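You operate a simulated robot arm through the tools that you are given. There is no shell and no other tool. Be economical: measure what you need, move in short steps, check, and stop when the job is done.

You are at the controls of a simulated two-armed robot. One attempt, no reset.

Task
Take the pitcher on the steel counter and put it away on the top of the grey table. Then close the counter drawer. Then put the green scrubber on the bottom of the steel counter. Then take the red scrubber and put it on the bottom of the steel counter. Then put the large measuring cup in the tub sink. Then take the white scrubber and put it on the jug shelf. Then take the measuring cup from the steel worktop and leave it on the jug shelf. Then take the grey gloves from the shelf under the service table and put it on the top of the steel cabinet. Do these in the order given. Set down upright: pitcher, green scrubber, red scrubber, large measuring cup, white scrubber, measuring cup.

The check looks at the end state, three seconds after you hand in, the way a careful person would. Anything else that was tipped, shoved, dropped, spilled or broken makes it a failure.

Robot
Two 6-joint arms with two-finger grippers on one trunk, on a base that drives. Base frame: it is fixed to the floor where the robot stands at the start and does not move with it; the origin is under the middle of the robot, x ahead of it, y to its left, z up. Lengths are in m, angles in degrees, forces in N, time in s.
The left shoulder is at the start at [0.07, 0.176, 1.24], the right one opposite. With the tool pointing down near the work surface each hand reaches from about 0.1 to 0.38 m from the robot's upright axis, wherever it stands, measured 20 degrees to its own side. Places, roughly: bottom of the steel counter [0.8, 0.6, 0]; counter drawer [0.5, 0.2, 0.7]; gloves [-6.25, 1, 0.25]; green scrubber (11x6x7 cm) [0.7, 0.4, 0.9]; jug shelf [0.5, -1, 0.4]; large measuring cup [1.25, 1.25, 1.5]; measuring cup [0.5, -0.75, 1]; pitcher [0.75, 0, 1]; red scrubber (11x6x7 cm) [0.7, 0.5, 0.9]; top of the grey table [-4.6, 1.6, 0.6]; top of the steel cabinet [-7, -2.1, 1]; tub sink [0.6, -0.4, 0.6]; white scrubber (11x6x7 cm) [1.2, 1.4, 1.6]. Payload 2.45 kg a hand.
The tool frame of a hand sits at the grasp point between the pads (the TCP): z along the fingers, y along the line on which they close. The tips reach 0.026 m beyond it. The gripper opens to 0.096 m. The gripper's body begins 0.069 m behind the TCP.
Orientation is that of the tool frame in the base frame, as [roll, pitch, yaw] about the fixed x, y, z axes, in that order (R = Rz(yaw) Ry(pitch) Rx(roll)). With the fingers straight down and closing along the base's y, the tool's x points along the base's -x, its y along +y and its z along -z.

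Tools
- The arms move only by the tool jog_arm. It takes "left_increments", "right_increments" or both (then of equal length, played together; a hand with none holds still); each is a list of rows, each an object of numbers (a shift or turn left out is 0, a gripper value left out holds the last): "wx", "wy", "wz": the turn, a rotation vector about the tool's x, y, z in units of 60 degrees (1.0 is 60 degrees); "dx", "dy", "dz": the shift along the tool's x, y, z in units of 250 mm (1.0 is 250 mm); "gripper": the opening in per cent of the stroke, from 0 (shut) to 100 (fully open). In form: [{"wx": .., "wy": .., "wz": .., "dx": .., "dy": .., "dz": .., "gripper": ..}, ...]. A call has 1 to 12 rows; each row is the pose to reach, as a shift and turn from the pose commanded when the call began, along the tool's axes at that moment. A call with a number of a shift or a turn outside -1 to 1 is refused whole. A row lasts 0.2 s, in which the tool goes at most 0.05 m and 8.6 degrees; a call with a longer step from one row to the next is refused whole, and so is a gripper value outside its range. Where a pose cannot be reached the arm comes as near as it can. A force on the tool above 40 N (or 10 N above the force at the start of the call, whichever is more), or a blocked arm, ends the call early, and 0.2 s more pass. The fingers move at their own pace and stop on an object; they squeeze with about 20 N. The grip force told is the motor's: it shows also when the fingers shut on nothing. Time passes only in rows, and 0.2 s behind the last, so rows that repeat a pose let the fingers close. The reply holds the time, the measured pose of the TCP, the force on the tool along the base axes, the opening and the grip force, in the units named above and with some noise, with the torque about the TCP (base axes, N m) and any sound that the robot's microphone picked up.
- Cameras (640 x 400 px; columns grow to the right, rows downward): "scene" is now at [0.128, -0.0049, 1.5383]; the picture's right is [-0.06, -1.00, 0.00], its down [-0.77, 0.05, -0.64] and it looks along [0.64, -0.04, -0.77] (base axes); focal length 249 px, centre (320, 200). "left" rides on the left gripper at [0.082, -0.003, -0.098] in its tool frame; the picture's right is [0.04, 1.00, 0.00], its down [-0.73, 0.03, -0.68] and it looks along [-0.68, 0.03, 0.73] (tool axes); focal length 256 px, centre (320, 200). "right" rides on the right gripper at [0.082, 0.003, -0.098] in its tool frame; the picture's right is [-0.04, 1.00, 0.00], its down [-0.73, -0.03, -0.68] and it looks along [-0.68, -0.03, 0.73] (tool axes); focal length 256 px, centre (320, 200). There is no depth. A picture from a camera that has moved, and an enlarged one, comes with that camera's place and axes in the base frame and with its lens.
- get_image(camera): a new picture of that camera. It takes no simulated time.
- move_column(by): slides the trunk up (or, below 0, down) by that many m; the arms and the scene camera ride with it, the base frame stays. It gives what a move gives, with no picture.
- steer(legs): drives the robot by 1 to 6 legs, each [ahead, left, turn to the left] in m, m and degrees, along the robot's own axes; the way and the turn of a leg run together, so that a leg with both is an arc; at most 1.5 m and 180 degrees a leg. The arms and the cameras ride along, it lands a little off, and it stops where it bumps. It gives what a move gives.
- aim_head(pan, tilt): turns the head with the scene camera to pan (to the left, within 86 degrees either way) and tilt (down, from -29 to 69), counted from straight ahead of the robot. It gives what a move gives.
- enlarge(camera, box): a new picture of the part [left, top, right, bottom] of that camera's present view, enlarged. It takes no simulated time.
- job_done(): hands the job in; it is judged then, once.

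Work in short steps. Places have to be worked out from the pictures, the camera data and where the tool is seen: move nearer, look again, correct. Check each grasp and each placing, and mend what went wrong. You have 217 turns and 208 pictures in all, those below and enlarged ones among them. Open the grippers and draw the arms clear of the work before you hand the job in, unless the task says otherwise; then end with one line.

The tools are called after "Emit:" as name(argument=value, ...) on one line, values as JSON. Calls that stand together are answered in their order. jog_arm: Moves the arms, as the interface text tells. Its arguments: {"type":"object","properties":{"left_increments":{"type":"array"},"right_increments":{"type":"array"}},"required":[]} The other tools are called the same way: move_column (by) slides the trunk up or down; steer (legs) drives the base; aim_head (pan, tilt) turns the head that bears the scene camera; get_image (camera) takes a picture; enlarge (camera, box) takes an enlarged picture of a part of a camera's view; job_done () hands the job in.

At the start:

```text
time: 0.0
left_ee_pos: [0.5788, 0.284, 1.1698]
left_tcp_rot: [-179.9, -0.1, 180.0]
left_force: [-0.6, -0.6, 0.7]
left_moment: [0.02, 0.03, 0.0]
left_grip_width: 0.096
left_grip_force: 0.0
right_ee_pos: [0.5166, -0.1457, 1.182]
right_tcp_rot: [179.9, -0.1, -180.0]
right_force: [0.7, 0.0, 0.1]
right_moment: [-0.01, -0.01, 0.0]
right_grip_width: 0.0961
right_grip_force: 0.1
trunk travel left (down, up): [-0.725, 0.115]
robot x, y, heading: [0.0007, -0.0027, 0.1]
head pan, tilt: [-3.6, 50.1]
```

scene: 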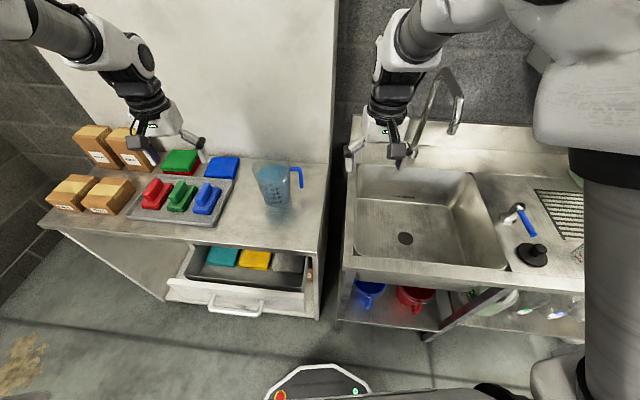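
right: 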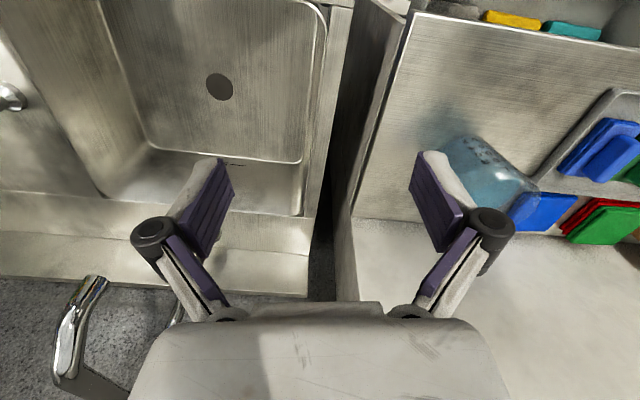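
left: 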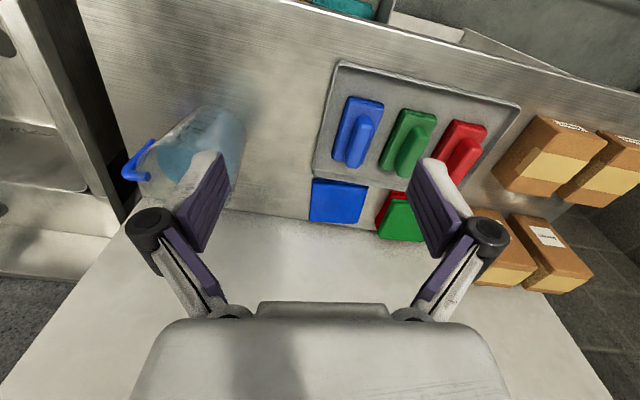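

The pictures show the counter with the pitcher, scrubbers and the open drawer. I look around with the head first to learn the layout.

Emit:
enlarge(camera="scene", box=[40, 110, 340, 330])

Emit:
aim_head(pan=40, tilt=15)

Emit:
get_image(camera="scene")

```text
1.82 times, centred on (190, 220) of scene
camera zoom: at [0.128, -0.0049, 1.5383], right [-0.06, -1.0, 0.0], down [-0.77, 0.05, -0.64], along [0.64, -0.04, -0.77], focal length 453 px, centre (556, 164)
```

zoom: 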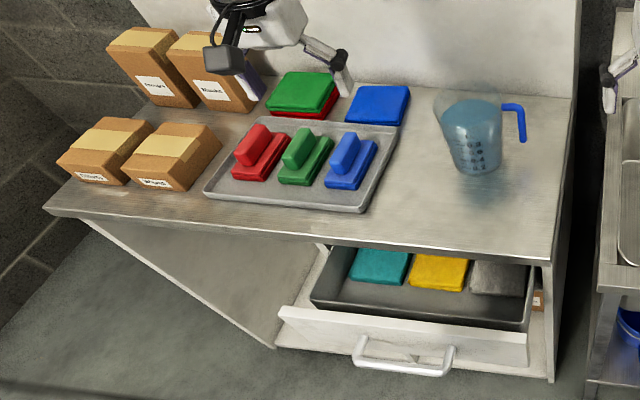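

```text
time: 1.1
left_ee_pos: [0.5795, 0.284, 1.1695]
left_tcp_rot: [-180.0, 0.0, 180.0]
left_force: [0.3, -0.2, 0.1]
left_moment: [0.02, 0.01, 0.0]
left_grip_width: 0.0961
left_grip_force: 0.1
right_ee_pos: [0.5175, -0.1457, 1.1823]
right_tcp_rot: [180.0, 0.1, 180.0]
right_force: [-0.8, -0.6, -0.2]
right_moment: [0.02, -0.03, -0.02]
right_grip_width: 0.096
right_grip_force: 0.0
trunk travel left (down, up): [-0.725, 0.115]
robot x, y, heading: [0.0005, -0.0006, -0.1]
head pan, tilt: [40.0, 15.0]
```

```text
203 pictures are left
camera scene: at [0.1228, 0.0599, 1.5921], right [0.64, -0.77, 0.0], down [-0.2, -0.17, -0.97], along [0.74, 0.62, -0.26], focal length 249 px, centre (320, 200)
```

scene: 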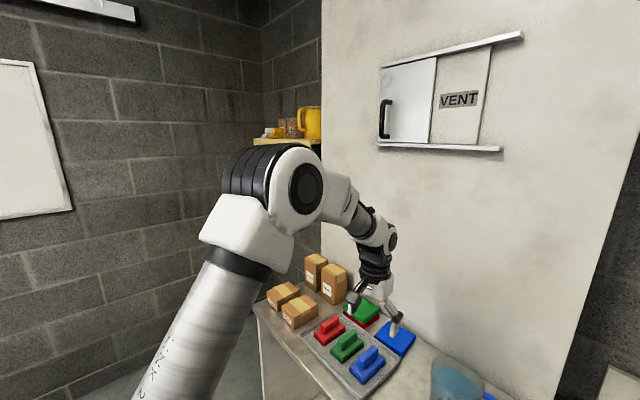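

The large measuring cup (yellow?) seems to be beyond the partition's left end. I look at the sink side now, and the zoomed corner.

Emit:
enlarge(camera="scene", box=[240, 90, 340, 160])

Emit:
aim_head(pan=-45, tilt=40)

Emit:
get_image(camera="scene")

```text
5.71 times, centred on (290, 125) of scene
camera zoom: at [0.1228, 0.0599, 1.5921], right [0.64, -0.77, 0.0], down [-0.2, -0.17, -0.97], along [0.74, 0.62, -0.26], focal length 1425 px, centre (491, 629)
```

zoom: 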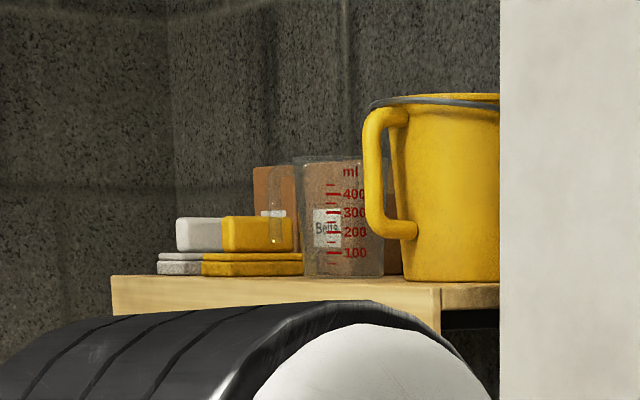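

```text
time: 2.7
left_ee_pos: [0.5789, 0.2825, 1.1686]
left_tcp_rot: [180.0, 0.0, -180.0]
left_force: [0.6, -0.4, 0.4]
left_moment: [-0.01, -0.01, -0.01]
left_grip_width: 0.0962
left_grip_force: 0.0
right_ee_pos: [0.5166, -0.1462, 1.1815]
right_tcp_rot: [180.0, 0.0, -180.0]
right_force: [0.0, 0.4, 0.1]
right_moment: [-0.03, -0.02, -0.01]
right_grip_width: 0.0959
right_grip_force: 0.0
trunk travel left (down, up): [-0.725, 0.115]
robot x, y, heading: [-0.0033, 0.0011, 0.2]
head pan, tilt: [-45.0, 40.0]
```

```text
201 pictures are left
camera scene: at [0.1113, -0.0601, 1.5526], right [-0.71, -0.71, 0.0], down [-0.45, 0.45, -0.77], along [0.54, -0.54, -0.64], focal length 249 px, centre (320, 200)
```

scene: 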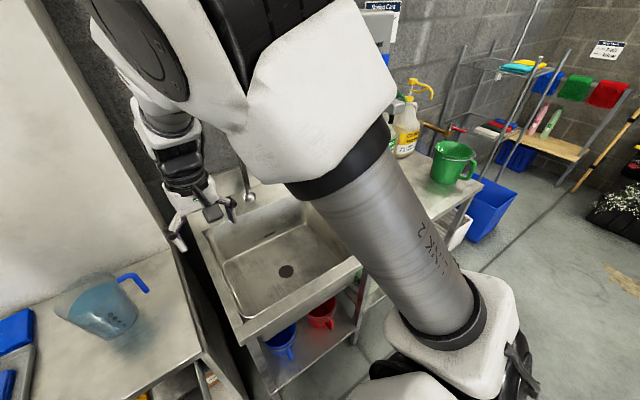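

The clear cup with red marks on the high wooden shelf fits the large measuring cup's place; the white scrubber sits beside it. I look nearer at the pitcher.

Emit:
aim_head(pan=0, tilt=45)

Emit:
enlarge(camera="scene", box=[210, 100, 350, 240])

Emit:
enlarge(camera="left", box=[80, 60, 280, 240])

```text
time: 3.8
left_ee_pos: [0.5791, 0.2828, 1.1709]
left_tcp_rot: [180.0, -0.1, 179.9]
left_force: [0.2, -0.4, -0.4]
left_moment: [0.0, -0.03, -0.01]
left_grip_width: 0.0958
left_grip_force: 0.0
right_ee_pos: [0.5175, -0.1468, 1.1816]
right_tcp_rot: [-180.0, 0.0, -180.0]
right_force: [0.6, -0.4, -0.4]
right_moment: [0.0, 0.03, 0.02]
right_grip_width: 0.096
right_grip_force: 0.2
trunk travel left (down, up): [-0.725, 0.115]
robot x, y, heading: [-0.0018, 0.0041, 0.2]
head pan, tilt: [0.0, 45.0]
```

```text
2.86 times, centred on (280, 170) of scene
camera zoom: at [0.1325, -0.0001, 1.5453], right [0.0, -1.0, 0.0], down [-0.71, 0.0, -0.71], along [0.71, 0.0, -0.71], focal length 712 px, centre (434, 286)
```

zoom: 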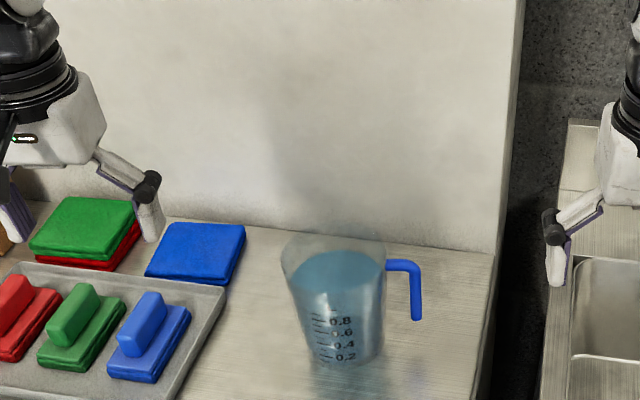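

```text
2.22 times, centred on (180, 150) of left
camera zoom: at [0.4982, 0.2803, 1.268], right [-0.04, 1.0, 0.0], down [0.73, 0.03, 0.68], along [0.68, 0.03, -0.73], focal length 569 px, centre (631, 311)
```

zoom: 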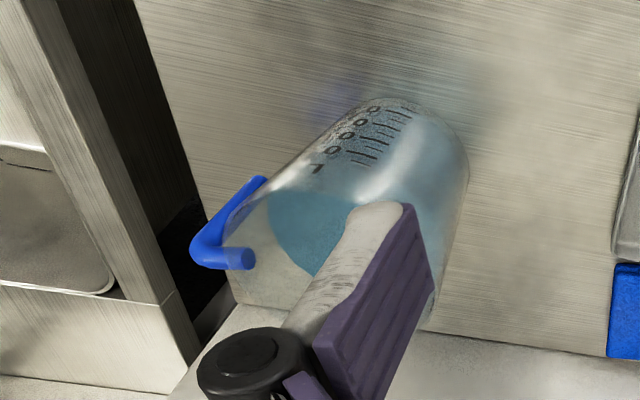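

Triangulating from both cameras puts the handle's vertical rod at about (0.722, 0.021), z 0.90–0.99, and the counter top near z 0.86. I turn the right hand by -90° about its axis so that it closes across the handle.

Emit:
jog_arm(right_increments=[{"wz": -0.14}, {"wz": -0.28}, {"wz": -0.42}, {"wz": -0.56}, {"wz": -0.7}, {"wz": -0.84}, {"wz": -0.98}])

Emit:
jog_arm(right_increments=[{"wz": -0.13}, {"wz": -0.26}, {"wz": -0.39}, {"wz": -0.52}])

```text
time: 5.4
left_ee_pos: [0.5783, 0.2837, 1.17]
left_tcp_rot: [-180.0, 0.1, -180.0]
left_force: [-0.6, -0.2, -0.1]
left_moment: [-0.01, 0.01, -0.06]
left_grip_width: 0.096
left_grip_force: 0.1
right_ee_pos: [0.5167, -0.1463, 1.1804]
right_tcp_rot: [-179.9, 0.0, -121.1]
right_force: [-0.5, -0.2, -0.8]
right_moment: [-0.01, -0.01, 0.0]
right_grip_width: 0.096
right_grip_force: 0.0
trunk travel left (down, up): [-0.725, 0.115]
robot x, y, heading: [0.0011, 0.0035, -0.5]
head pan, tilt: [0.0, 45.0]
```

```text
time: 6.4
left_ee_pos: [0.5782, 0.2829, 1.1705]
left_tcp_rot: [-179.9, 0.0, 180.0]
left_force: [-0.1, -0.1, 0.1]
left_moment: [0.02, 0.01, -0.01]
left_grip_width: 0.0961
left_grip_force: 0.1
right_ee_pos: [0.5166, -0.1454, 1.1826]
right_tcp_rot: [180.0, -0.1, -89.9]
right_force: [0.1, -0.2, 0.1]
right_moment: [-0.03, 0.05, 0.04]
right_grip_width: 0.0959
right_grip_force: 0.1
trunk travel left (down, up): [-0.725, 0.115]
robot x, y, heading: [-0.0059, 0.0026, -0.1]
head pan, tilt: [0.0, 45.0]
```

Right hand turned. Now I move it over the handle at z ≈ 1.10 and see whether it reaches.

Emit:
jog_arm(right_increments=[{"dx": -0.11, "dy": -0.137, "dz": 0.05}, {"dx": -0.22, "dy": -0.274, "dz": 0.1}, {"dx": -0.33, "dy": -0.41, "dz": 0.15}, {"dx": -0.445, "dy": -0.547, "dz": 0.2}, {"dx": -0.556, "dy": -0.684, "dz": 0.26}, {"dx": -0.668, "dy": -0.82, "dz": 0.32}])

Emit:
get_image(camera="scene")

Emit:
get_image(camera="right")

```text
time: 7.8
left_ee_pos: [0.5808, 0.2828, 1.169]
left_tcp_rot: [-180.0, 0.0, 179.9]
left_force: [0.6, -0.2, 0.2]
left_moment: [0.0, 0.01, -0.04]
left_grip_width: 0.0963
left_grip_force: 0.0
right_ee_pos: [0.7076, 0.0099, 1.099]
right_tcp_rot: [179.7, -0.1, -90.2]
right_force: [0.7, 0.1, -0.3]
right_moment: [0.03, 0.05, 0.01]
right_grip_width: 0.0961
right_grip_force: 0.2
right hand out of reach, approached as far as the arm can: row 6
trunk travel left (down, up): [-0.725, 0.115]
robot x, y, heading: [0.0016, -0.0034, -0.1]
head pan, tilt: [0.0, 45.0]
```

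```text
198 pictures are left
camera scene: at [0.1357, -0.0012, 1.5451], right [0.0, -1.0, 0.0], down [-0.71, 0.0, -0.71], along [0.71, 0.0, -0.71], focal length 249 px, centre (320, 200)
```

scene: 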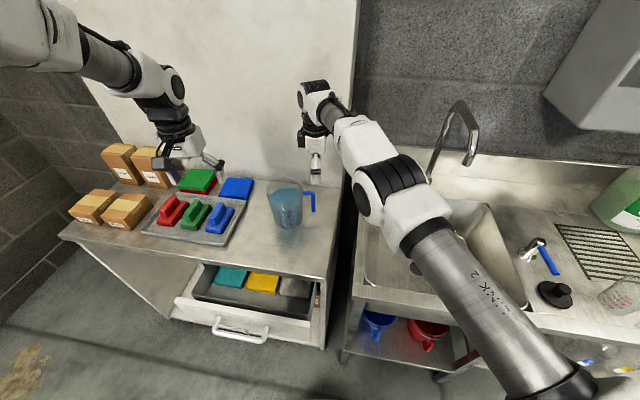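

```text
197 pictures are left
camera right: at [0.7037, -0.0712, 1.1957], right [-1.0, 0.04, 0.0], down [0.03, 0.73, 0.68], along [0.02, 0.68, -0.74], focal length 256 px, centre (320, 200)
```

right: 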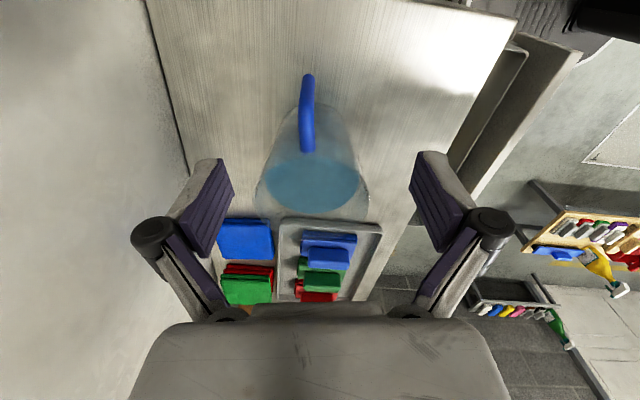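

The right arm is at its limit (about 0.015 m short), and the image shows the handle just ahead. I drive 0.08 m nearer, slowly, and check for a bump.

Emit:
steer(legs=[[0.08, 0, 0]])

Emit:
move_column(by=-0.08)

Emit:
get_image(camera="right")

```text
time: 8.9
left_ee_pos: [0.6576, 0.284, 1.171]
left_tcp_rot: [-179.9, 0.1, 179.9]
left_force: [-1.0, -0.3, 0.8]
left_moment: [0.01, 0.0, -0.02]
left_grip_width: 0.0961
left_grip_force: 0.0
right_ee_pos: [0.785, 0.0102, 1.1009]
right_tcp_rot: [-179.8, 0.0, -90.0]
right_force: [-0.5, 0.3, 0.3]
right_moment: [-0.01, -0.02, -0.04]
right_grip_width: 0.0962
right_grip_force: 0.0
trunk travel left (down, up): [-0.725, 0.115]
robot x, y, heading: [0.0774, -0.0027, 0.1]
head pan, tilt: [0.0, 45.0]
```

```text
time: 10.1
left_ee_pos: [0.6594, 0.2836, 1.0904]
left_tcp_rot: [179.9, 0.1, 179.9]
left_force: [-0.1, -1.1, -0.1]
left_moment: [0.01, 0.01, -0.03]
left_grip_width: 0.096
left_grip_force: 0.1
right_ee_pos: [0.7881, 0.0102, 1.0207]
right_tcp_rot: [180.0, 0.0, -90.0]
right_force: [0.5, -0.5, 0.4]
right_moment: [-0.03, -0.04, 0.0]
right_grip_width: 0.0959
right_grip_force: 0.1
trunk travel left (down, up): [-0.645, 0.195]
robot x, y, heading: [0.0797, 0.001, 0.3]
head pan, tilt: [0.0, 45.0]
```

```text
196 pictures are left
camera right: at [0.7823, -0.0707, 1.1181], right [-1.0, 0.04, 0.0], down [0.03, 0.73, 0.68], along [0.03, 0.68, -0.73], focal length 256 px, centre (320, 200)
```

right: 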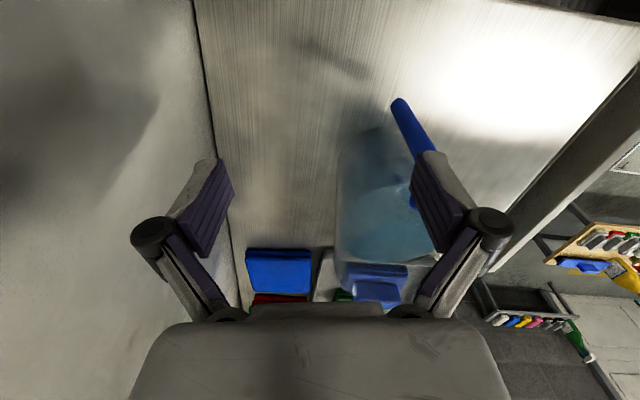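

The hand is now 0.066 m too far in x. I lift a bit and shift it over the handle.

Emit:
jog_arm(right_increments=[{"dz": -0.16}, {"dz": -0.16, "dx": -0.03, "dy": 0.14}, {"dz": -0.16, "dx": -0.04, "dy": 0.264}])

Emit:
get_image(camera="right")

Emit:
enlarge(camera="scene", box=[220, 100, 380, 280])

```text
time: 10.8
left_ee_pos: [0.6603, 0.2822, 1.0904]
left_tcp_rot: [179.9, 0.0, 180.0]
left_force: [0.7, -0.4, 0.6]
left_moment: [0.0, -0.01, 0.01]
left_grip_width: 0.0961
left_grip_force: 0.0
right_ee_pos: [0.7492, -0.0142, 1.0595]
right_tcp_rot: [179.3, 0.6, -90.7]
right_force: [0.0, -0.8, 0.4]
right_moment: [0.0, -0.01, 0.01]
right_grip_width: 0.0956
right_grip_force: 0.0
right hand out of reach, approached as far as the arm can: row 1, 2, 3
trunk travel left (down, up): [-0.645, 0.195]
robot x, y, heading: [0.076, 0.0004, 0.3]
head pan, tilt: [0.0, 45.0]
```

```text
195 pictures are left
camera right: at [0.7449, -0.0963, 1.1562], right [-1.0, 0.05, 0.01], down [0.05, 0.73, 0.69], along [0.03, 0.69, -0.73], focal length 256 px, centre (320, 200)
```

right: 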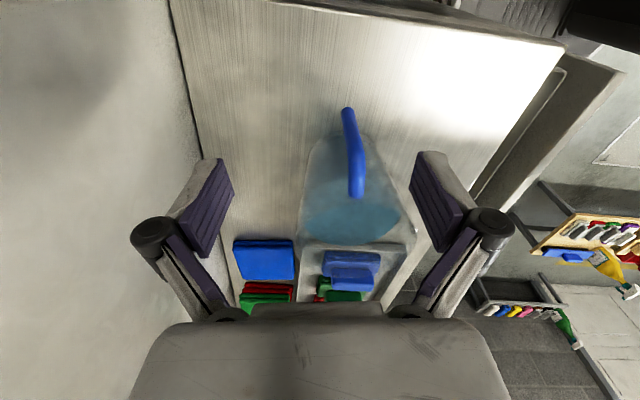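

```text
2.22 times, centred on (300, 190) of scene
camera zoom: at [0.2138, -0.002, 1.4651], right [0.0, -1.0, 0.0], down [-0.71, 0.0, -0.71], along [0.71, 0.0, -0.71], focal length 554 px, centre (364, 222)
```

zoom: 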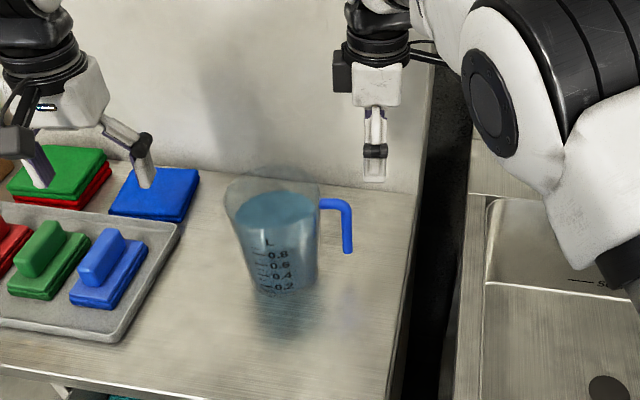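

Handle's x is confirmed at 0.720. The arm stopped short at (0.749, -0.014); I try nudging again from here.

Emit:
jog_arm(right_increments=[{"dx": 0, "dy": 0.06}, {"dx": -0.05, "dy": 0.12}])

```text
time: 11.4
left_ee_pos: [0.6593, 0.2839, 1.091]
left_tcp_rot: [-180.0, 0.0, 179.9]
left_force: [-0.2, -0.4, 0.3]
left_moment: [-0.01, 0.01, 0.0]
left_grip_width: 0.0961
left_grip_force: 0.1
right_ee_pos: [0.741, -0.0258, 1.0615]
right_tcp_rot: [178.8, 0.9, -91.1]
right_force: [0.4, -0.3, 0.1]
right_moment: [0.04, 0.03, 0.0]
right_grip_width: 0.0962
right_grip_force: 0.1
right hand out of reach, approached as far as the arm can: row 1, 2
trunk travel left (down, up): [-0.645, 0.195]
robot x, y, heading: [0.0802, 0.0043, 0.1]
head pan, tilt: [0.0, 45.0]
```

The arm seems to be near a joint limit when reaching across. I shift the base left by 0.06 m and back a little so the hand comes over the handle without stretching across.

Emit:
steer(legs=[[-0.02, 0.05, 0]])

Emit:
jog_arm(right_increments=[{"dz": 0.04}, {"dz": 0.1}])

Emit:
get_image(camera="right")

```text
time: 12.4
left_ee_pos: [0.6411, 0.3311, 1.0904]
left_tcp_rot: [179.8, -0.1, -180.0]
left_force: [-0.1, -0.8, 0.1]
left_moment: [0.03, 0.02, -0.01]
left_grip_width: 0.096
left_grip_force: 0.2
right_ee_pos: [0.7223, 0.0218, 1.0651]
right_tcp_rot: [179.4, 1.0, -91.3]
right_force: [0.7, -0.7, 0.5]
right_moment: [0.01, -0.03, -0.03]
right_grip_width: 0.0961
right_grip_force: 0.0
trunk travel left (down, up): [-0.645, 0.195]
robot x, y, heading: [0.062, 0.0535, -0.0]
head pan, tilt: [0.0, 45.0]
```

```text
time: 13.0
left_ee_pos: [0.6406, 0.3326, 1.0903]
left_tcp_rot: [179.9, -0.1, 180.0]
left_force: [-0.7, -0.7, 0.6]
left_moment: [-0.02, -0.02, 0.01]
left_grip_width: 0.0961
left_grip_force: 0.1
right_ee_pos: [0.7232, 0.023, 1.0412]
right_tcp_rot: [179.3, 1.0, -91.4]
right_force: [0.4, 0.0, 0.6]
right_moment: [-0.06, 0.01, -0.01]
right_grip_width: 0.0961
right_grip_force: 0.1
trunk travel left (down, up): [-0.645, 0.195]
robot x, y, heading: [0.0631, 0.0489, 0.1]
head pan, tilt: [0.0, 45.0]
```

```text
193 pictures are left
camera right: at [0.7174, -0.06, 1.1374], right [-1.0, 0.06, 0.01], down [0.06, 0.72, 0.69], along [0.03, 0.69, -0.72], focal length 256 px, centre (320, 200)
```

right: 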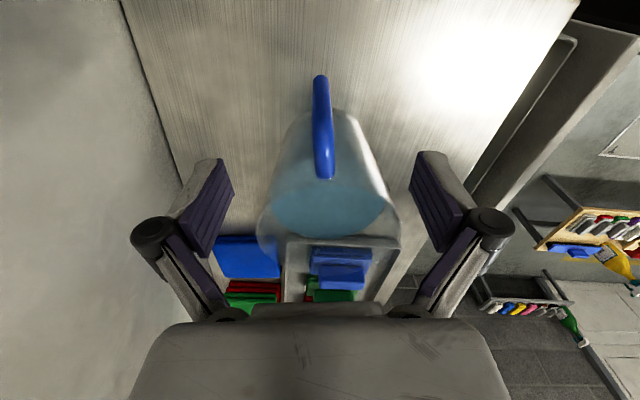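

Aligned over the handle. I descend to z ≈ 0.957 and shut the gripper.

Emit:
jog_arm(right_increments=[{"dz": 0.12}, {"dz": 0.24}, {"dz": 0.335}, {"dz": 0.335, "gripper": 0}, {"dz": 0.335, "gripper": 0}, {"dz": 0.335, "gripper": 0}, {"dz": 0.335, "gripper": 0}])

Emit:
get_image(camera="right")

Emit:
enlarge(camera="scene", box=[220, 100, 380, 280])

```text
time: 14.6
left_ee_pos: [0.6386, 0.3326, 1.0911]
left_tcp_rot: [180.0, 0.0, 180.0]
left_force: [-0.2, 0.3, -0.5]
left_moment: [0.01, -0.01, 0.0]
left_grip_width: 0.0959
left_grip_force: 0.0
right_ee_pos: [0.7199, 0.0236, 0.9578]
right_tcp_rot: [179.5, 0.8, -91.3]
right_force: [0.7, 0.9, 3.6]
right_moment: [-0.01, -0.01, -0.02]
right_grip_width: 0.0127
right_grip_force: 19.7
trunk travel left (down, up): [-0.645, 0.195]
robot x, y, heading: [0.0598, 0.053, -0.1]
head pan, tilt: [0.0, 45.0]
```

```text
192 pictures are left
camera right: at [0.716, -0.0584, 1.0545], right [-1.0, 0.06, 0.01], down [0.05, 0.72, 0.69], along [0.03, 0.69, -0.72], focal length 256 px, centre (320, 200)
```

right: 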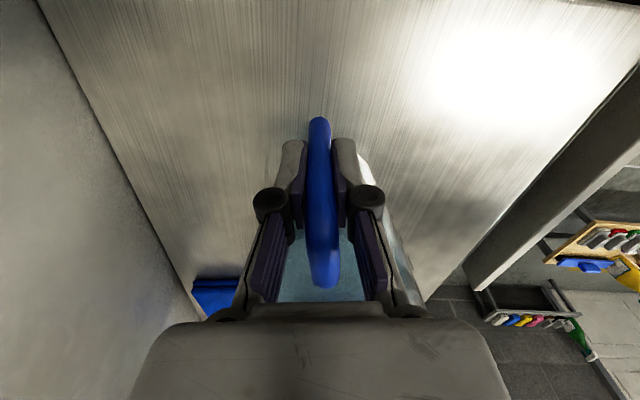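

```text
2.22 times, centred on (300, 190) of scene
camera zoom: at [0.1929, 0.0491, 1.4653], right [0.0, -1.0, 0.0], down [-0.71, 0.0, -0.71], along [0.71, 0.0, -0.71], focal length 554 px, centre (364, 222)
```

zoom: 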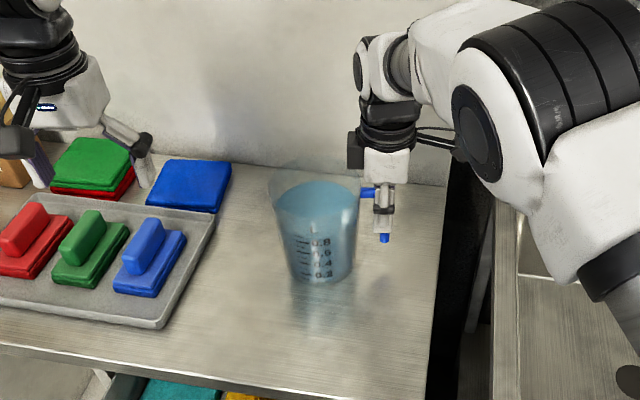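

Gripped at 12.7 mm with 20 N. Test lift of 1.5 cm to see whether the pitcher hangs level.

Emit:
jog_arm(right_increments=[{"dz": -0.02}, {"dz": -0.04}, {"dz": -0.06}])

Emit:
enlarge(camera="scene", box=[220, 100, 380, 280])

```text
time: 15.4
left_ee_pos: [0.6402, 0.3333, 1.0893]
left_tcp_rot: [180.0, -0.1, 180.0]
left_force: [0.6, 0.8, 0.5]
left_moment: [-0.01, -0.03, 0.01]
left_grip_width: 0.096
left_grip_force: 0.1
right_ee_pos: [0.7201, 0.025, 0.971]
right_tcp_rot: [179.3, 0.9, -91.2]
right_force: [-1.0, 1.3, -7.2]
right_moment: [-0.46, 0.02, 0.02]
right_grip_width: 0.013
right_grip_force: 20.2
trunk travel left (down, up): [-0.645, 0.195]
robot x, y, heading: [0.0588, 0.0488, 0.2]
head pan, tilt: [0.0, 45.0]
```

```text
2.22 times, centred on (300, 190) of scene
camera zoom: at [0.1945, 0.0495, 1.4651], right [0.0, -1.0, 0.0], down [-0.71, 0.0, -0.71], along [0.71, 0.0, -0.71], focal length 554 px, centre (364, 222)
```

zoom: 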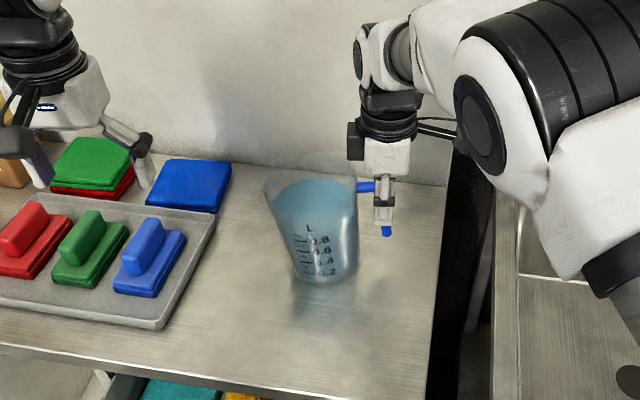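

It tips about the grip (moment 0.46 N m), so one hand isn't enough. I lower it back and will hold the opposite rim with the left hand.

Emit:
jog_arm(right_increments=[{"dz": 0.02}, {"dz": 0.04}, {"dz": 0.06}], left_increments=[{"dz": -0.02}, {"dz": -0.04}, {"dz": -0.06}])

Emit:
enlarge(camera="scene", box=[220, 100, 380, 280])

Emit:
enlarge(camera="left", box=[0, 60, 300, 300])

```text
time: 16.2
left_ee_pos: [0.6387, 0.3338, 1.1052]
left_tcp_rot: [-180.0, 0.1, -179.8]
left_force: [0.0, -0.2, 0.3]
left_moment: [0.02, 0.0, 0.01]
left_grip_width: 0.0959
left_grip_force: 0.1
right_ee_pos: [0.7207, 0.0249, 0.9593]
right_tcp_rot: [179.5, 0.9, -91.3]
right_force: [2.1, -3.8, 9.7]
right_moment: [-0.29, -0.09, 0.01]
right_grip_width: 0.0128
right_grip_force: 19.5
trunk travel left (down, up): [-0.645, 0.195]
robot x, y, heading: [0.0613, 0.0489, -0.0]
head pan, tilt: [0.0, 45.0]
```

```text
2.22 times, centred on (300, 190) of scene
camera zoom: at [0.1917, 0.0484, 1.4656], right [0.0, -1.0, 0.0], down [-0.71, 0.0, -0.71], along [0.71, 0.0, -0.71], focal length 554 px, centre (364, 222)
```

zoom: 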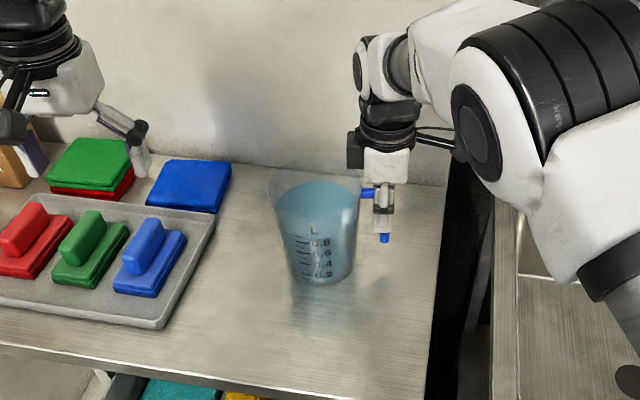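

```text
1.67 times, centred on (150, 180) of left
camera zoom: at [0.5579, 0.329, 1.2039], right [-0.04, 1.0, 0.0], down [0.73, 0.03, 0.68], along [0.68, 0.03, -0.73], focal length 427 px, centre (603, 233)
```

zoom: 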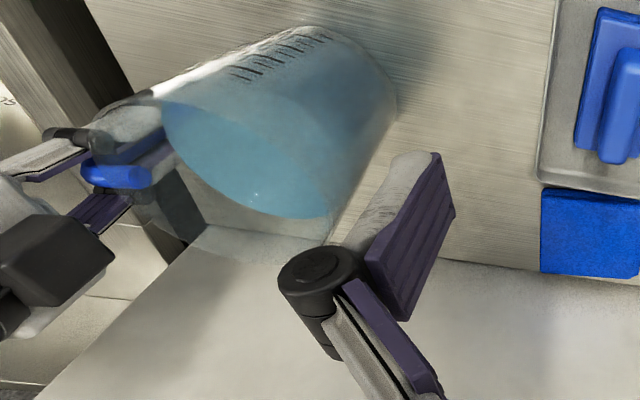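

Upright again. I re-seat the right grip briefly and bring the left hand above the opposite rim (0.722, 0.169).

Emit:
jog_arm(right_increments=[{"gripper": 25}, {"gripper": 25}, {"gripper": 0}, {"gripper": 0}, {"gripper": 0}], left_increments=[{"dx": -0.08, "dy": -0.164}, {"dx": -0.16, "dy": -0.328}, {"dx": -0.25, "dy": -0.492}, {"dx": -0.332, "dy": -0.66}, {"dx": -0.332, "dy": -0.66}])

Emit:
get_image(camera="left")

Emit:
enlarge(camera="scene", box=[220, 100, 380, 280])

```text
time: 17.4
left_ee_pos: [0.7232, 0.1673, 1.1029]
left_tcp_rot: [-180.0, 0.0, -180.0]
left_force: [-0.5, 0.7, 0.4]
left_moment: [-0.02, 0.0, 0.04]
left_grip_width: 0.0959
left_grip_force: 0.0
right_ee_pos: [0.7196, 0.0252, 0.9578]
right_tcp_rot: [179.3, 1.0, -91.3]
right_force: [0.3, -1.9, 0.2]
right_moment: [0.34, 0.0, 0.05]
right_grip_width: 0.0129
right_grip_force: 20.0
trunk travel left (down, up): [-0.645, 0.195]
robot x, y, heading: [0.0602, 0.0492, 0.5]
head pan, tilt: [0.0, 45.0]
```

```text
187 pictures are left
camera left: at [0.6415, 0.1643, 1.2015], right [-0.04, 1.0, 0.0], down [0.73, 0.03, 0.68], along [0.68, 0.03, -0.73], focal length 256 px, centre (320, 200)
```

left: 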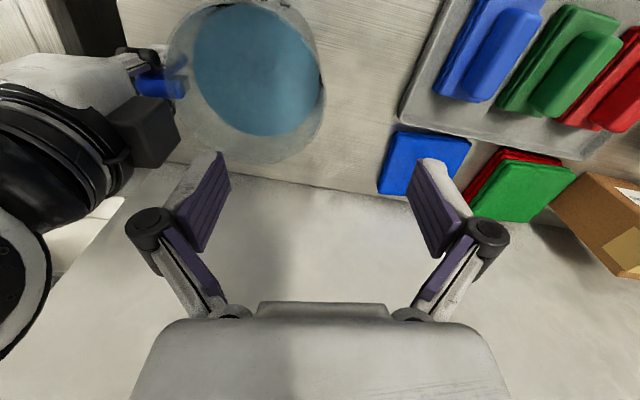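

```text
2.22 times, centred on (300, 190) of scene
camera zoom: at [0.193, 0.0494, 1.4653], right [0.0, -1.0, 0.0], down [-0.71, 0.0, -0.71], along [0.71, 0.0, -0.71], focal length 554 px, centre (364, 222)
```

zoom: 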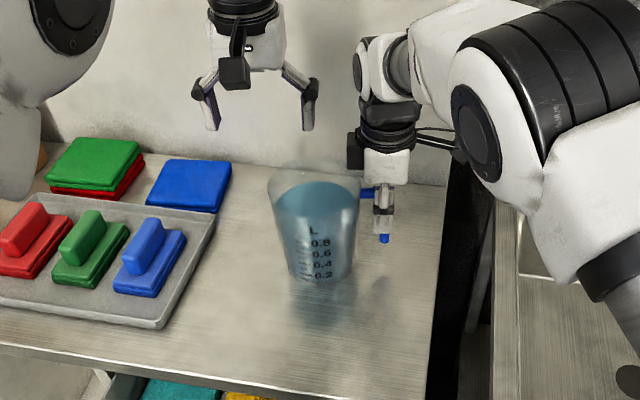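

The rim's far wall is at about (0.725, 0.172). I descend the left hand astride it, tips about 4 cm below the rim, and close.

Emit:
jog_arm(left_increments=[{"dz": 0.16, "dy": 0.01}, {"dz": 0.32, "dy": 0.01}, {"dz": 0.45, "dy": 0.01}, {"dz": 0.45, "dy": 0.01, "gripper": 0}, {"dz": 0.45, "dy": 0.01, "gripper": 0}, {"dz": 0.45, "dy": 0.01, "gripper": 0}, {"dz": 0.45, "dy": 0.01, "gripper": 0}])

Emit:
get_image(camera="left")

Emit:
enlarge(camera="scene", box=[220, 100, 380, 280])

```text
time: 19.0
left_ee_pos: [0.7218, 0.1698, 0.9952]
left_tcp_rot: [-180.0, 0.0, -180.0]
left_force: [-0.9, -23.3, 1.8]
left_moment: [-0.98, -0.28, -0.41]
left_grip_width: 0.0092
left_grip_force: 20.4
right_ee_pos: [0.72, 0.0242, 0.958]
right_tcp_rot: [179.5, 1.0, -91.3]
right_force: [2.8, 18.4, 2.4]
right_moment: [0.48, -0.04, 0.0]
right_grip_width: 0.013
right_grip_force: 19.7
trunk travel left (down, up): [-0.645, 0.195]
robot x, y, heading: [0.0603, 0.0495, 0.2]
head pan, tilt: [0.0, 45.0]
```

```text
185 pictures are left
camera left: at [0.641, 0.1657, 1.0932], right [-0.04, 1.0, 0.0], down [0.73, 0.03, 0.68], along [0.68, 0.03, -0.73], focal length 256 px, centre (320, 200)
```

left: 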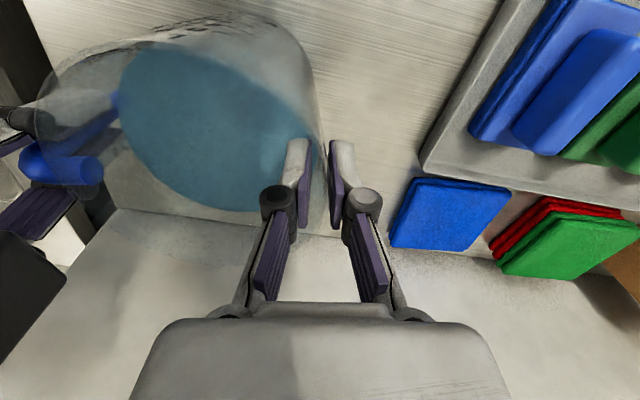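

```text
2.22 times, centred on (300, 190) of scene
camera zoom: at [0.193, 0.0481, 1.4654], right [0.0, -1.0, 0.0], down [-0.71, 0.0, -0.71], along [0.71, 0.0, -0.71], focal length 554 px, centre (364, 222)
```

zoom: 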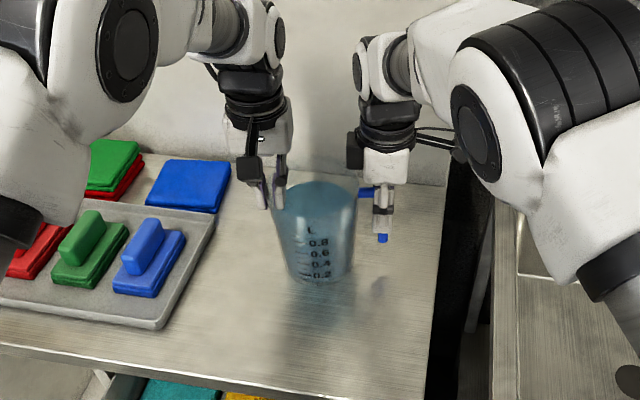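

Held, but with ~20 N internal pull along y: the left hand sits slightly too far out. I ease it inward 3 mm.

Emit:
jog_arm(left_increments=[{"dy": -0.006}, {"dy": -0.012}])

```text
time: 19.6
left_ee_pos: [0.7221, 0.1668, 0.9963]
left_tcp_rot: [179.9, 0.1, 180.0]
left_force: [-2.5, 1.1, 14.8]
left_moment: [-0.65, 0.36, -0.42]
left_grip_width: 0.0093
left_grip_force: 19.9
right_ee_pos: [0.7198, 0.0232, 0.9577]
right_tcp_rot: [179.3, 0.9, -91.3]
right_force: [2.5, 0.4, -0.7]
right_moment: [0.59, -0.13, -0.06]
right_grip_width: 0.0128
right_grip_force: 20.9
trunk travel left (down, up): [-0.645, 0.195]
robot x, y, heading: [0.059, 0.048, 0.2]
head pan, tilt: [0.0, 45.0]
```

Forces balanced now. I lift both hands together by 2.5 cm.

Emit:
jog_arm(left_increments=[{"dz": -0.02}, {"dz": -0.04}, {"dz": -0.06}, {"dz": -0.08}, {"dz": -0.1}], right_increments=[{"dz": -0.02}, {"dz": -0.04}, {"dz": -0.06}, {"dz": -0.08}, {"dz": -0.1}])

Emit:
enlarge(camera="scene", box=[220, 100, 380, 280])

```text
time: 20.8
left_ee_pos: [0.7225, 0.1676, 1.0167]
left_tcp_rot: [-180.0, -0.1, -180.0]
left_force: [-1.4, 12.9, 4.0]
left_moment: [-0.53, 0.1, -0.23]
left_grip_width: 0.0092
left_grip_force: 20.0
right_ee_pos: [0.722, 0.0253, 0.9823]
right_tcp_rot: [179.3, 1.0, -91.1]
right_force: [1.4, -12.7, -11.9]
right_moment: [-0.23, -0.04, -0.01]
right_grip_width: 0.0128
right_grip_force: 20.4
trunk travel left (down, up): [-0.645, 0.195]
robot x, y, heading: [0.0643, 0.052, 0.1]
head pan, tilt: [0.0, 45.0]
```

```text
2.22 times, centred on (300, 190) of scene
camera zoom: at [0.1942, 0.0493, 1.4652], right [0.0, -1.0, 0.0], down [-0.71, 0.0, -0.71], along [0.71, 0.0, -0.71], focal length 554 px, centre (364, 222)
```

zoom: 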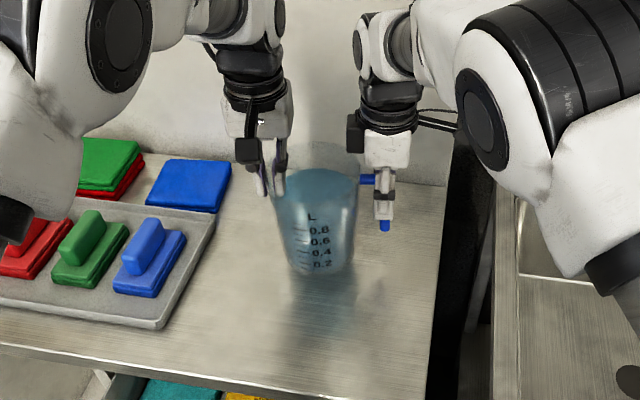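

Lifted level, weight about 0.8 kg shared. I raise the trunk and back away a bit, then look around for a route.

Emit:
move_column(by=0.1)

Emit:
steer(legs=[[-0.5, 0, 0]])

Emit:
enlarge(camera="scene", box=[220, 70, 420, 270])

Emit:
aim_head(pan=86, tilt=20)

Emit:
get_image(camera="scene")

```text
time: 22.1
left_ee_pos: [0.7248, 0.1678, 1.1158]
left_tcp_rot: [-180.0, -0.1, -180.0]
left_force: [-0.8, 12.2, 1.6]
left_moment: [-0.6, 0.12, -0.29]
left_grip_width: 0.0093
left_grip_force: 19.7
right_ee_pos: [0.7222, 0.0246, 1.0815]
right_tcp_rot: [179.2, 0.9, -91.4]
right_force: [2.5, -11.6, -10.9]
right_moment: [0.03, -0.03, -0.02]
right_grip_width: 0.0125
right_grip_force: 20.2
trunk travel left (down, up): [-0.745, 0.095]
robot x, y, heading: [0.0602, 0.0497, 0.1]
head pan, tilt: [0.0, 45.0]
```

```text
time: 24.6
left_ee_pos: [0.3113, 0.2053, 1.1201]
left_tcp_rot: [179.9, 0.1, -177.4]
left_force: [-3.3, -0.6, -2.2]
left_moment: [-0.69, 0.02, -0.33]
left_grip_width: 0.0091
left_grip_force: 20.0
right_ee_pos: [0.3164, 0.0638, 1.0845]
right_tcp_rot: [179.4, 1.1, -88.6]
right_force: [2.8, -0.9, -6.1]
right_moment: [0.27, -0.05, -0.08]
right_grip_width: 0.0128
right_grip_force: 19.9
trunk travel left (down, up): [-0.745, 0.095]
robot x, y, heading: [-0.3374, 0.0623, 2.7]
head pan, tilt: [0.0, 45.0]
stopped in leg 1: the robot was blocked; the commanded pose is now the measured one
```

```text
2.00 times, centred on (320, 170) of scene
camera zoom: at [-0.2123, 0.0625, 1.5657], right [0.05, -1.0, 0.0], down [-0.7, -0.03, -0.71], along [0.71, 0.03, -0.71], focal length 499 px, centre (320, 260)
```

zoom: 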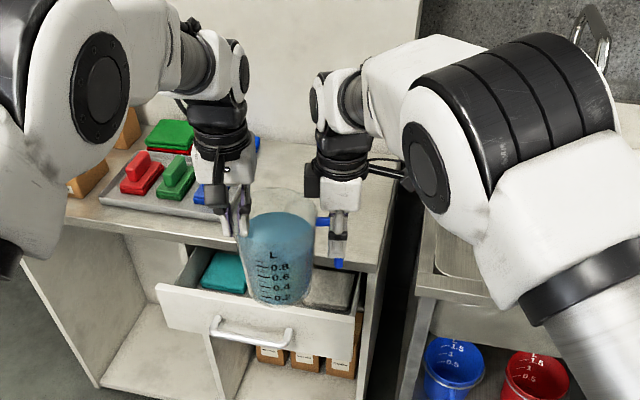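

```text
time: 26.2
left_ee_pos: [0.3157, 0.2081, 1.1167]
left_tcp_rot: [180.0, 0.1, -177.4]
left_force: [-2.4, -1.0, -1.7]
left_moment: [-0.66, 0.09, -0.31]
left_grip_width: 0.009
left_grip_force: 19.9
right_ee_pos: [0.3201, 0.0661, 1.0819]
right_tcp_rot: [179.3, 1.0, -88.5]
right_force: [2.8, 0.7, -9.0]
right_moment: [0.04, -0.08, 0.04]
right_grip_width: 0.0129
right_grip_force: 20.5
trunk travel left (down, up): [-0.745, 0.095]
robot x, y, heading: [-0.3421, 0.0584, 2.8]
head pan, tilt: [85.9, 20.0]
```

```text
181 pictures are left
camera scene: at [-0.2859, 0.1543, 1.6039], right [1.0, -0.02, 0.0], down [-0.01, -0.34, -0.94], along [0.02, 0.94, -0.34], focal length 249 px, centre (320, 200)
```

scene: 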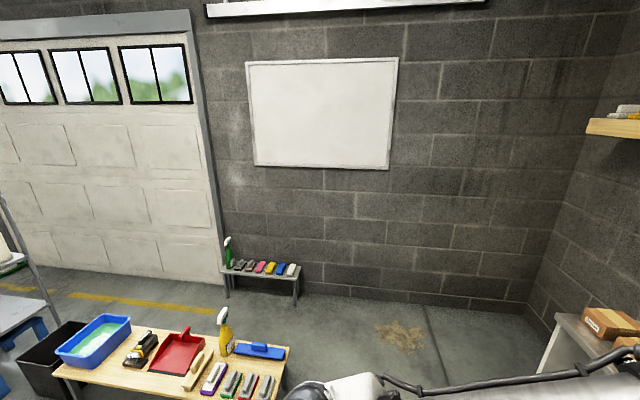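

The base bumped something behind at x ≈ -0.7. I look to the other side before moving on.

Emit:
enlarge(camera="scene", box=[0, 200, 320, 400])

Emit:
aim_head(pan=-86, tilt=30)

Emit:
get_image(camera="scene")

```text
2.00 times, centred on (160, 300) of scene
camera zoom: at [-0.2859, 0.1543, 1.6039], right [1.0, -0.02, 0.0], down [-0.01, -0.34, -0.94], along [0.02, 0.94, -0.34], focal length 499 px, centre (640, 0)
```

zoom: 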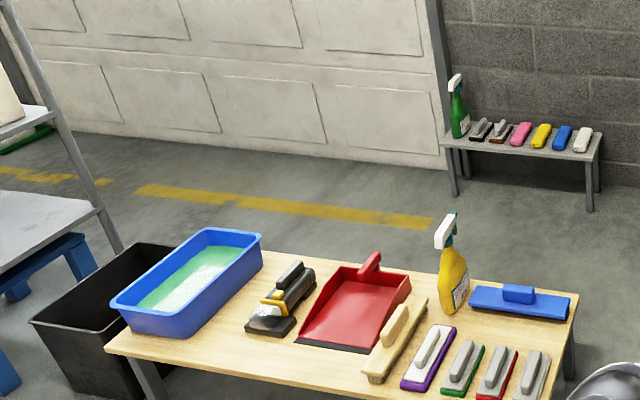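

```text
time: 28.8
left_ee_pos: [0.3161, 0.2072, 1.1169]
left_tcp_rot: [-180.0, 0.0, -177.4]
left_force: [-2.6, -0.9, -0.7]
left_moment: [-0.65, 0.12, -0.34]
left_grip_width: 0.0088
left_grip_force: 20.0
right_ee_pos: [0.3204, 0.0651, 1.0816]
right_tcp_rot: [179.3, 0.8, -88.7]
right_force: [2.1, 2.6, -8.8]
right_moment: [-0.01, -0.06, -0.02]
right_grip_width: 0.0128
right_grip_force: 19.7
trunk travel left (down, up): [-0.745, 0.095]
robot x, y, heading: [-0.3442, 0.0624, 2.7]
head pan, tilt: [-85.9, 30.0]
```

```text
179 pictures are left
camera scene: at [-0.2776, -0.0279, 1.5879], right [-0.99, -0.12, 0.0], down [-0.06, 0.5, -0.87], along [0.1, -0.86, -0.5], focal length 249 px, centre (320, 200)
```

scene: 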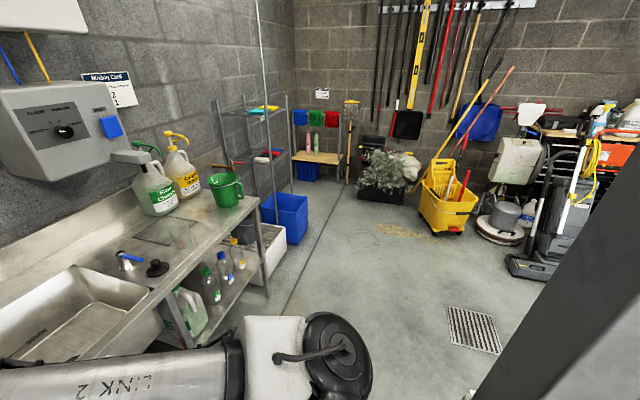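

A dark post or panel stands close behind on the right side. I move 0.1 m forward off the contact and turn left 45°, the pitcher above counter height, to see behind.

Emit:
steer(legs=[[0.12, 0, 0], [0, 0, 45]])

Emit:
aim_head(pan=86, tilt=35)

Emit:
get_image(camera="scene")

```text
time: 32.1
left_ee_pos: [0.1276, 0.6399, 1.1176]
left_tcp_rot: [179.9, 0.0, -131.5]
left_force: [-1.3, -1.2, -1.1]
left_moment: [-0.54, -0.44, -0.31]
left_grip_width: 0.009
left_grip_force: 19.5
right_ee_pos: [0.2346, 0.544, 1.0815]
right_tcp_rot: [179.3, 1.1, -42.7]
right_force: [1.7, 0.9, -7.8]
right_moment: [0.16, 0.09, 0.01]
right_grip_width: 0.0128
right_grip_force: 20.1
trunk travel left (down, up): [-0.745, 0.095]
robot x, y, heading: [-0.2246, 0.0671, 48.6]
head pan, tilt: [-85.9, 30.0]
```

```text
time: 34.8
left_ee_pos: [0.1286, 0.6402, 1.1179]
left_tcp_rot: [-180.0, 0.0, -131.5]
left_force: [-0.8, -3.0, -0.9]
left_moment: [-0.54, -0.43, -0.33]
left_grip_width: 0.0085
left_grip_force: 19.6
right_ee_pos: [0.2346, 0.5439, 1.0822]
right_tcp_rot: [179.3, 0.9, -42.7]
right_force: [1.4, 3.4, -9.3]
right_moment: [0.05, -0.02, -0.05]
right_grip_width: 0.0131
right_grip_force: 19.9
trunk travel left (down, up): [-0.745, 0.095]
robot x, y, heading: [-0.2241, 0.0651, 48.4]
head pan, tilt: [85.9, 35.0]
```

```text
178 pictures are left
camera scene: at [-0.2495, 0.167, 1.58], right [0.71, 0.7, 0.0], down [0.4, -0.41, -0.82], along [-0.57, 0.58, -0.57], focal length 249 px, centre (320, 200)
```

scene: 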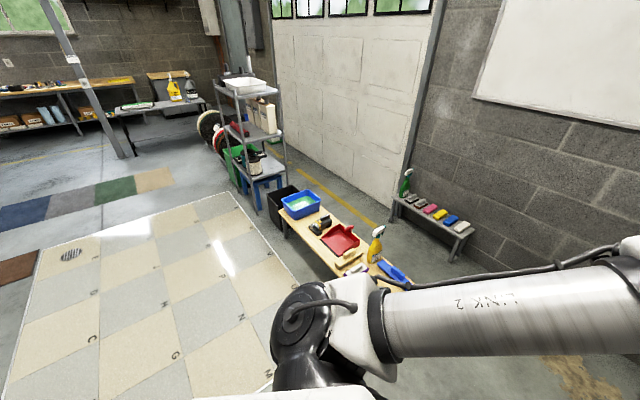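

The room opens behind: a tiled area and further tables. I turn another 70° left to look along the route.

Emit:
steer(legs=[[0, 0, 80]])

Emit:
aim_head(pan=25, tilt=25)

Emit:
get_image(camera="scene")

Emit:
aim_head(pan=86, tilt=35)

Emit:
get_image(camera="scene")

```text
time: 38.6
left_ee_pos: [-0.7303, 0.509, 1.1169]
left_tcp_rot: [-180.0, 0.0, -51.3]
left_force: [-1.8, -3.2, -2.4]
left_moment: [0.31, -0.59, -0.24]
left_grip_width: 0.0086
left_grip_force: 20.1
right_ee_pos: [-0.6182, 0.5962, 1.0824]
right_tcp_rot: [179.4, 0.9, 37.6]
right_force: [1.5, 2.8, -7.4]
right_moment: [-0.06, 0.19, 0.0]
right_grip_width: 0.0129
right_grip_force: 20.5
trunk travel left (down, up): [-0.745, 0.095]
robot x, y, heading: [-0.2261, 0.066, 128.8]
head pan, tilt: [85.9, 35.0]
```

```text
time: 39.9
left_ee_pos: [-0.7302, 0.5073, 1.1169]
left_tcp_rot: [179.9, 0.0, -51.3]
left_force: [0.8, -2.0, -2.5]
left_moment: [0.34, -0.58, -0.3]
left_grip_width: 0.0088
left_grip_force: 20.1
right_ee_pos: [-0.6167, 0.596, 1.0826]
right_tcp_rot: [179.3, 0.9, 37.3]
right_force: [-1.4, 1.0, -8.4]
right_moment: [-0.03, 0.12, 0.0]
right_grip_width: 0.0129
right_grip_force: 20.0
trunk travel left (down, up): [-0.745, 0.095]
robot x, y, heading: [-0.2238, 0.0641, 128.9]
head pan, tilt: [25.0, 25.0]
```

```text
177 pictures are left
camera scene: at [-0.3378, 0.1461, 1.5957], right [0.44, 0.9, 0.0], down [0.38, -0.19, -0.91], along [-0.81, 0.4, -0.42], focal length 249 px, centre (320, 200)
```

scene: 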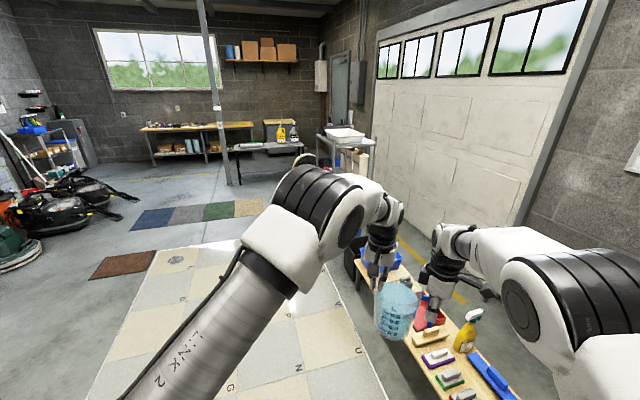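

```text
time: 41.2
left_ee_pos: [-0.731, 0.5084, 1.1171]
left_tcp_rot: [180.0, 0.0, -51.3]
left_force: [1.5, -2.7, -1.9]
left_moment: [0.37, -0.62, -0.29]
left_grip_width: 0.0086
left_grip_force: 19.6
right_ee_pos: [-0.6172, 0.5969, 1.082]
right_tcp_rot: [179.3, 0.8, 37.4]
right_force: [-1.5, 1.0, -8.7]
right_moment: [0.09, 0.02, 0.05]
right_grip_width: 0.0128
right_grip_force: 20.5
trunk travel left (down, up): [-0.745, 0.095]
robot x, y, heading: [-0.2242, 0.0671, 128.7]
head pan, tilt: [85.9, 35.0]
```

```text
176 pictures are left
camera scene: at [-0.3274, 0.0554, 1.5801], right [-0.57, 0.82, 0.0], down [0.47, 0.33, -0.82], along [-0.67, -0.47, -0.57], focal length 249 px, centre (320, 200)
```

scene: 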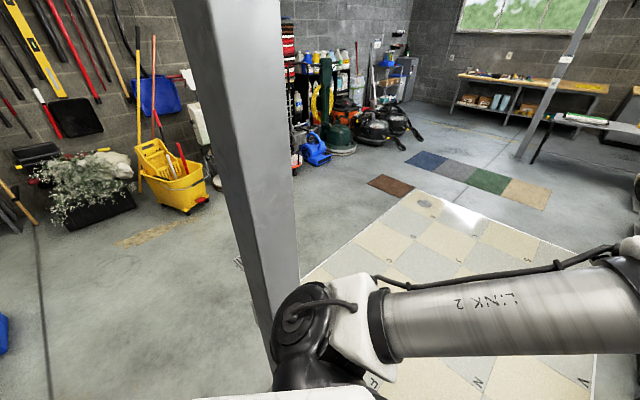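

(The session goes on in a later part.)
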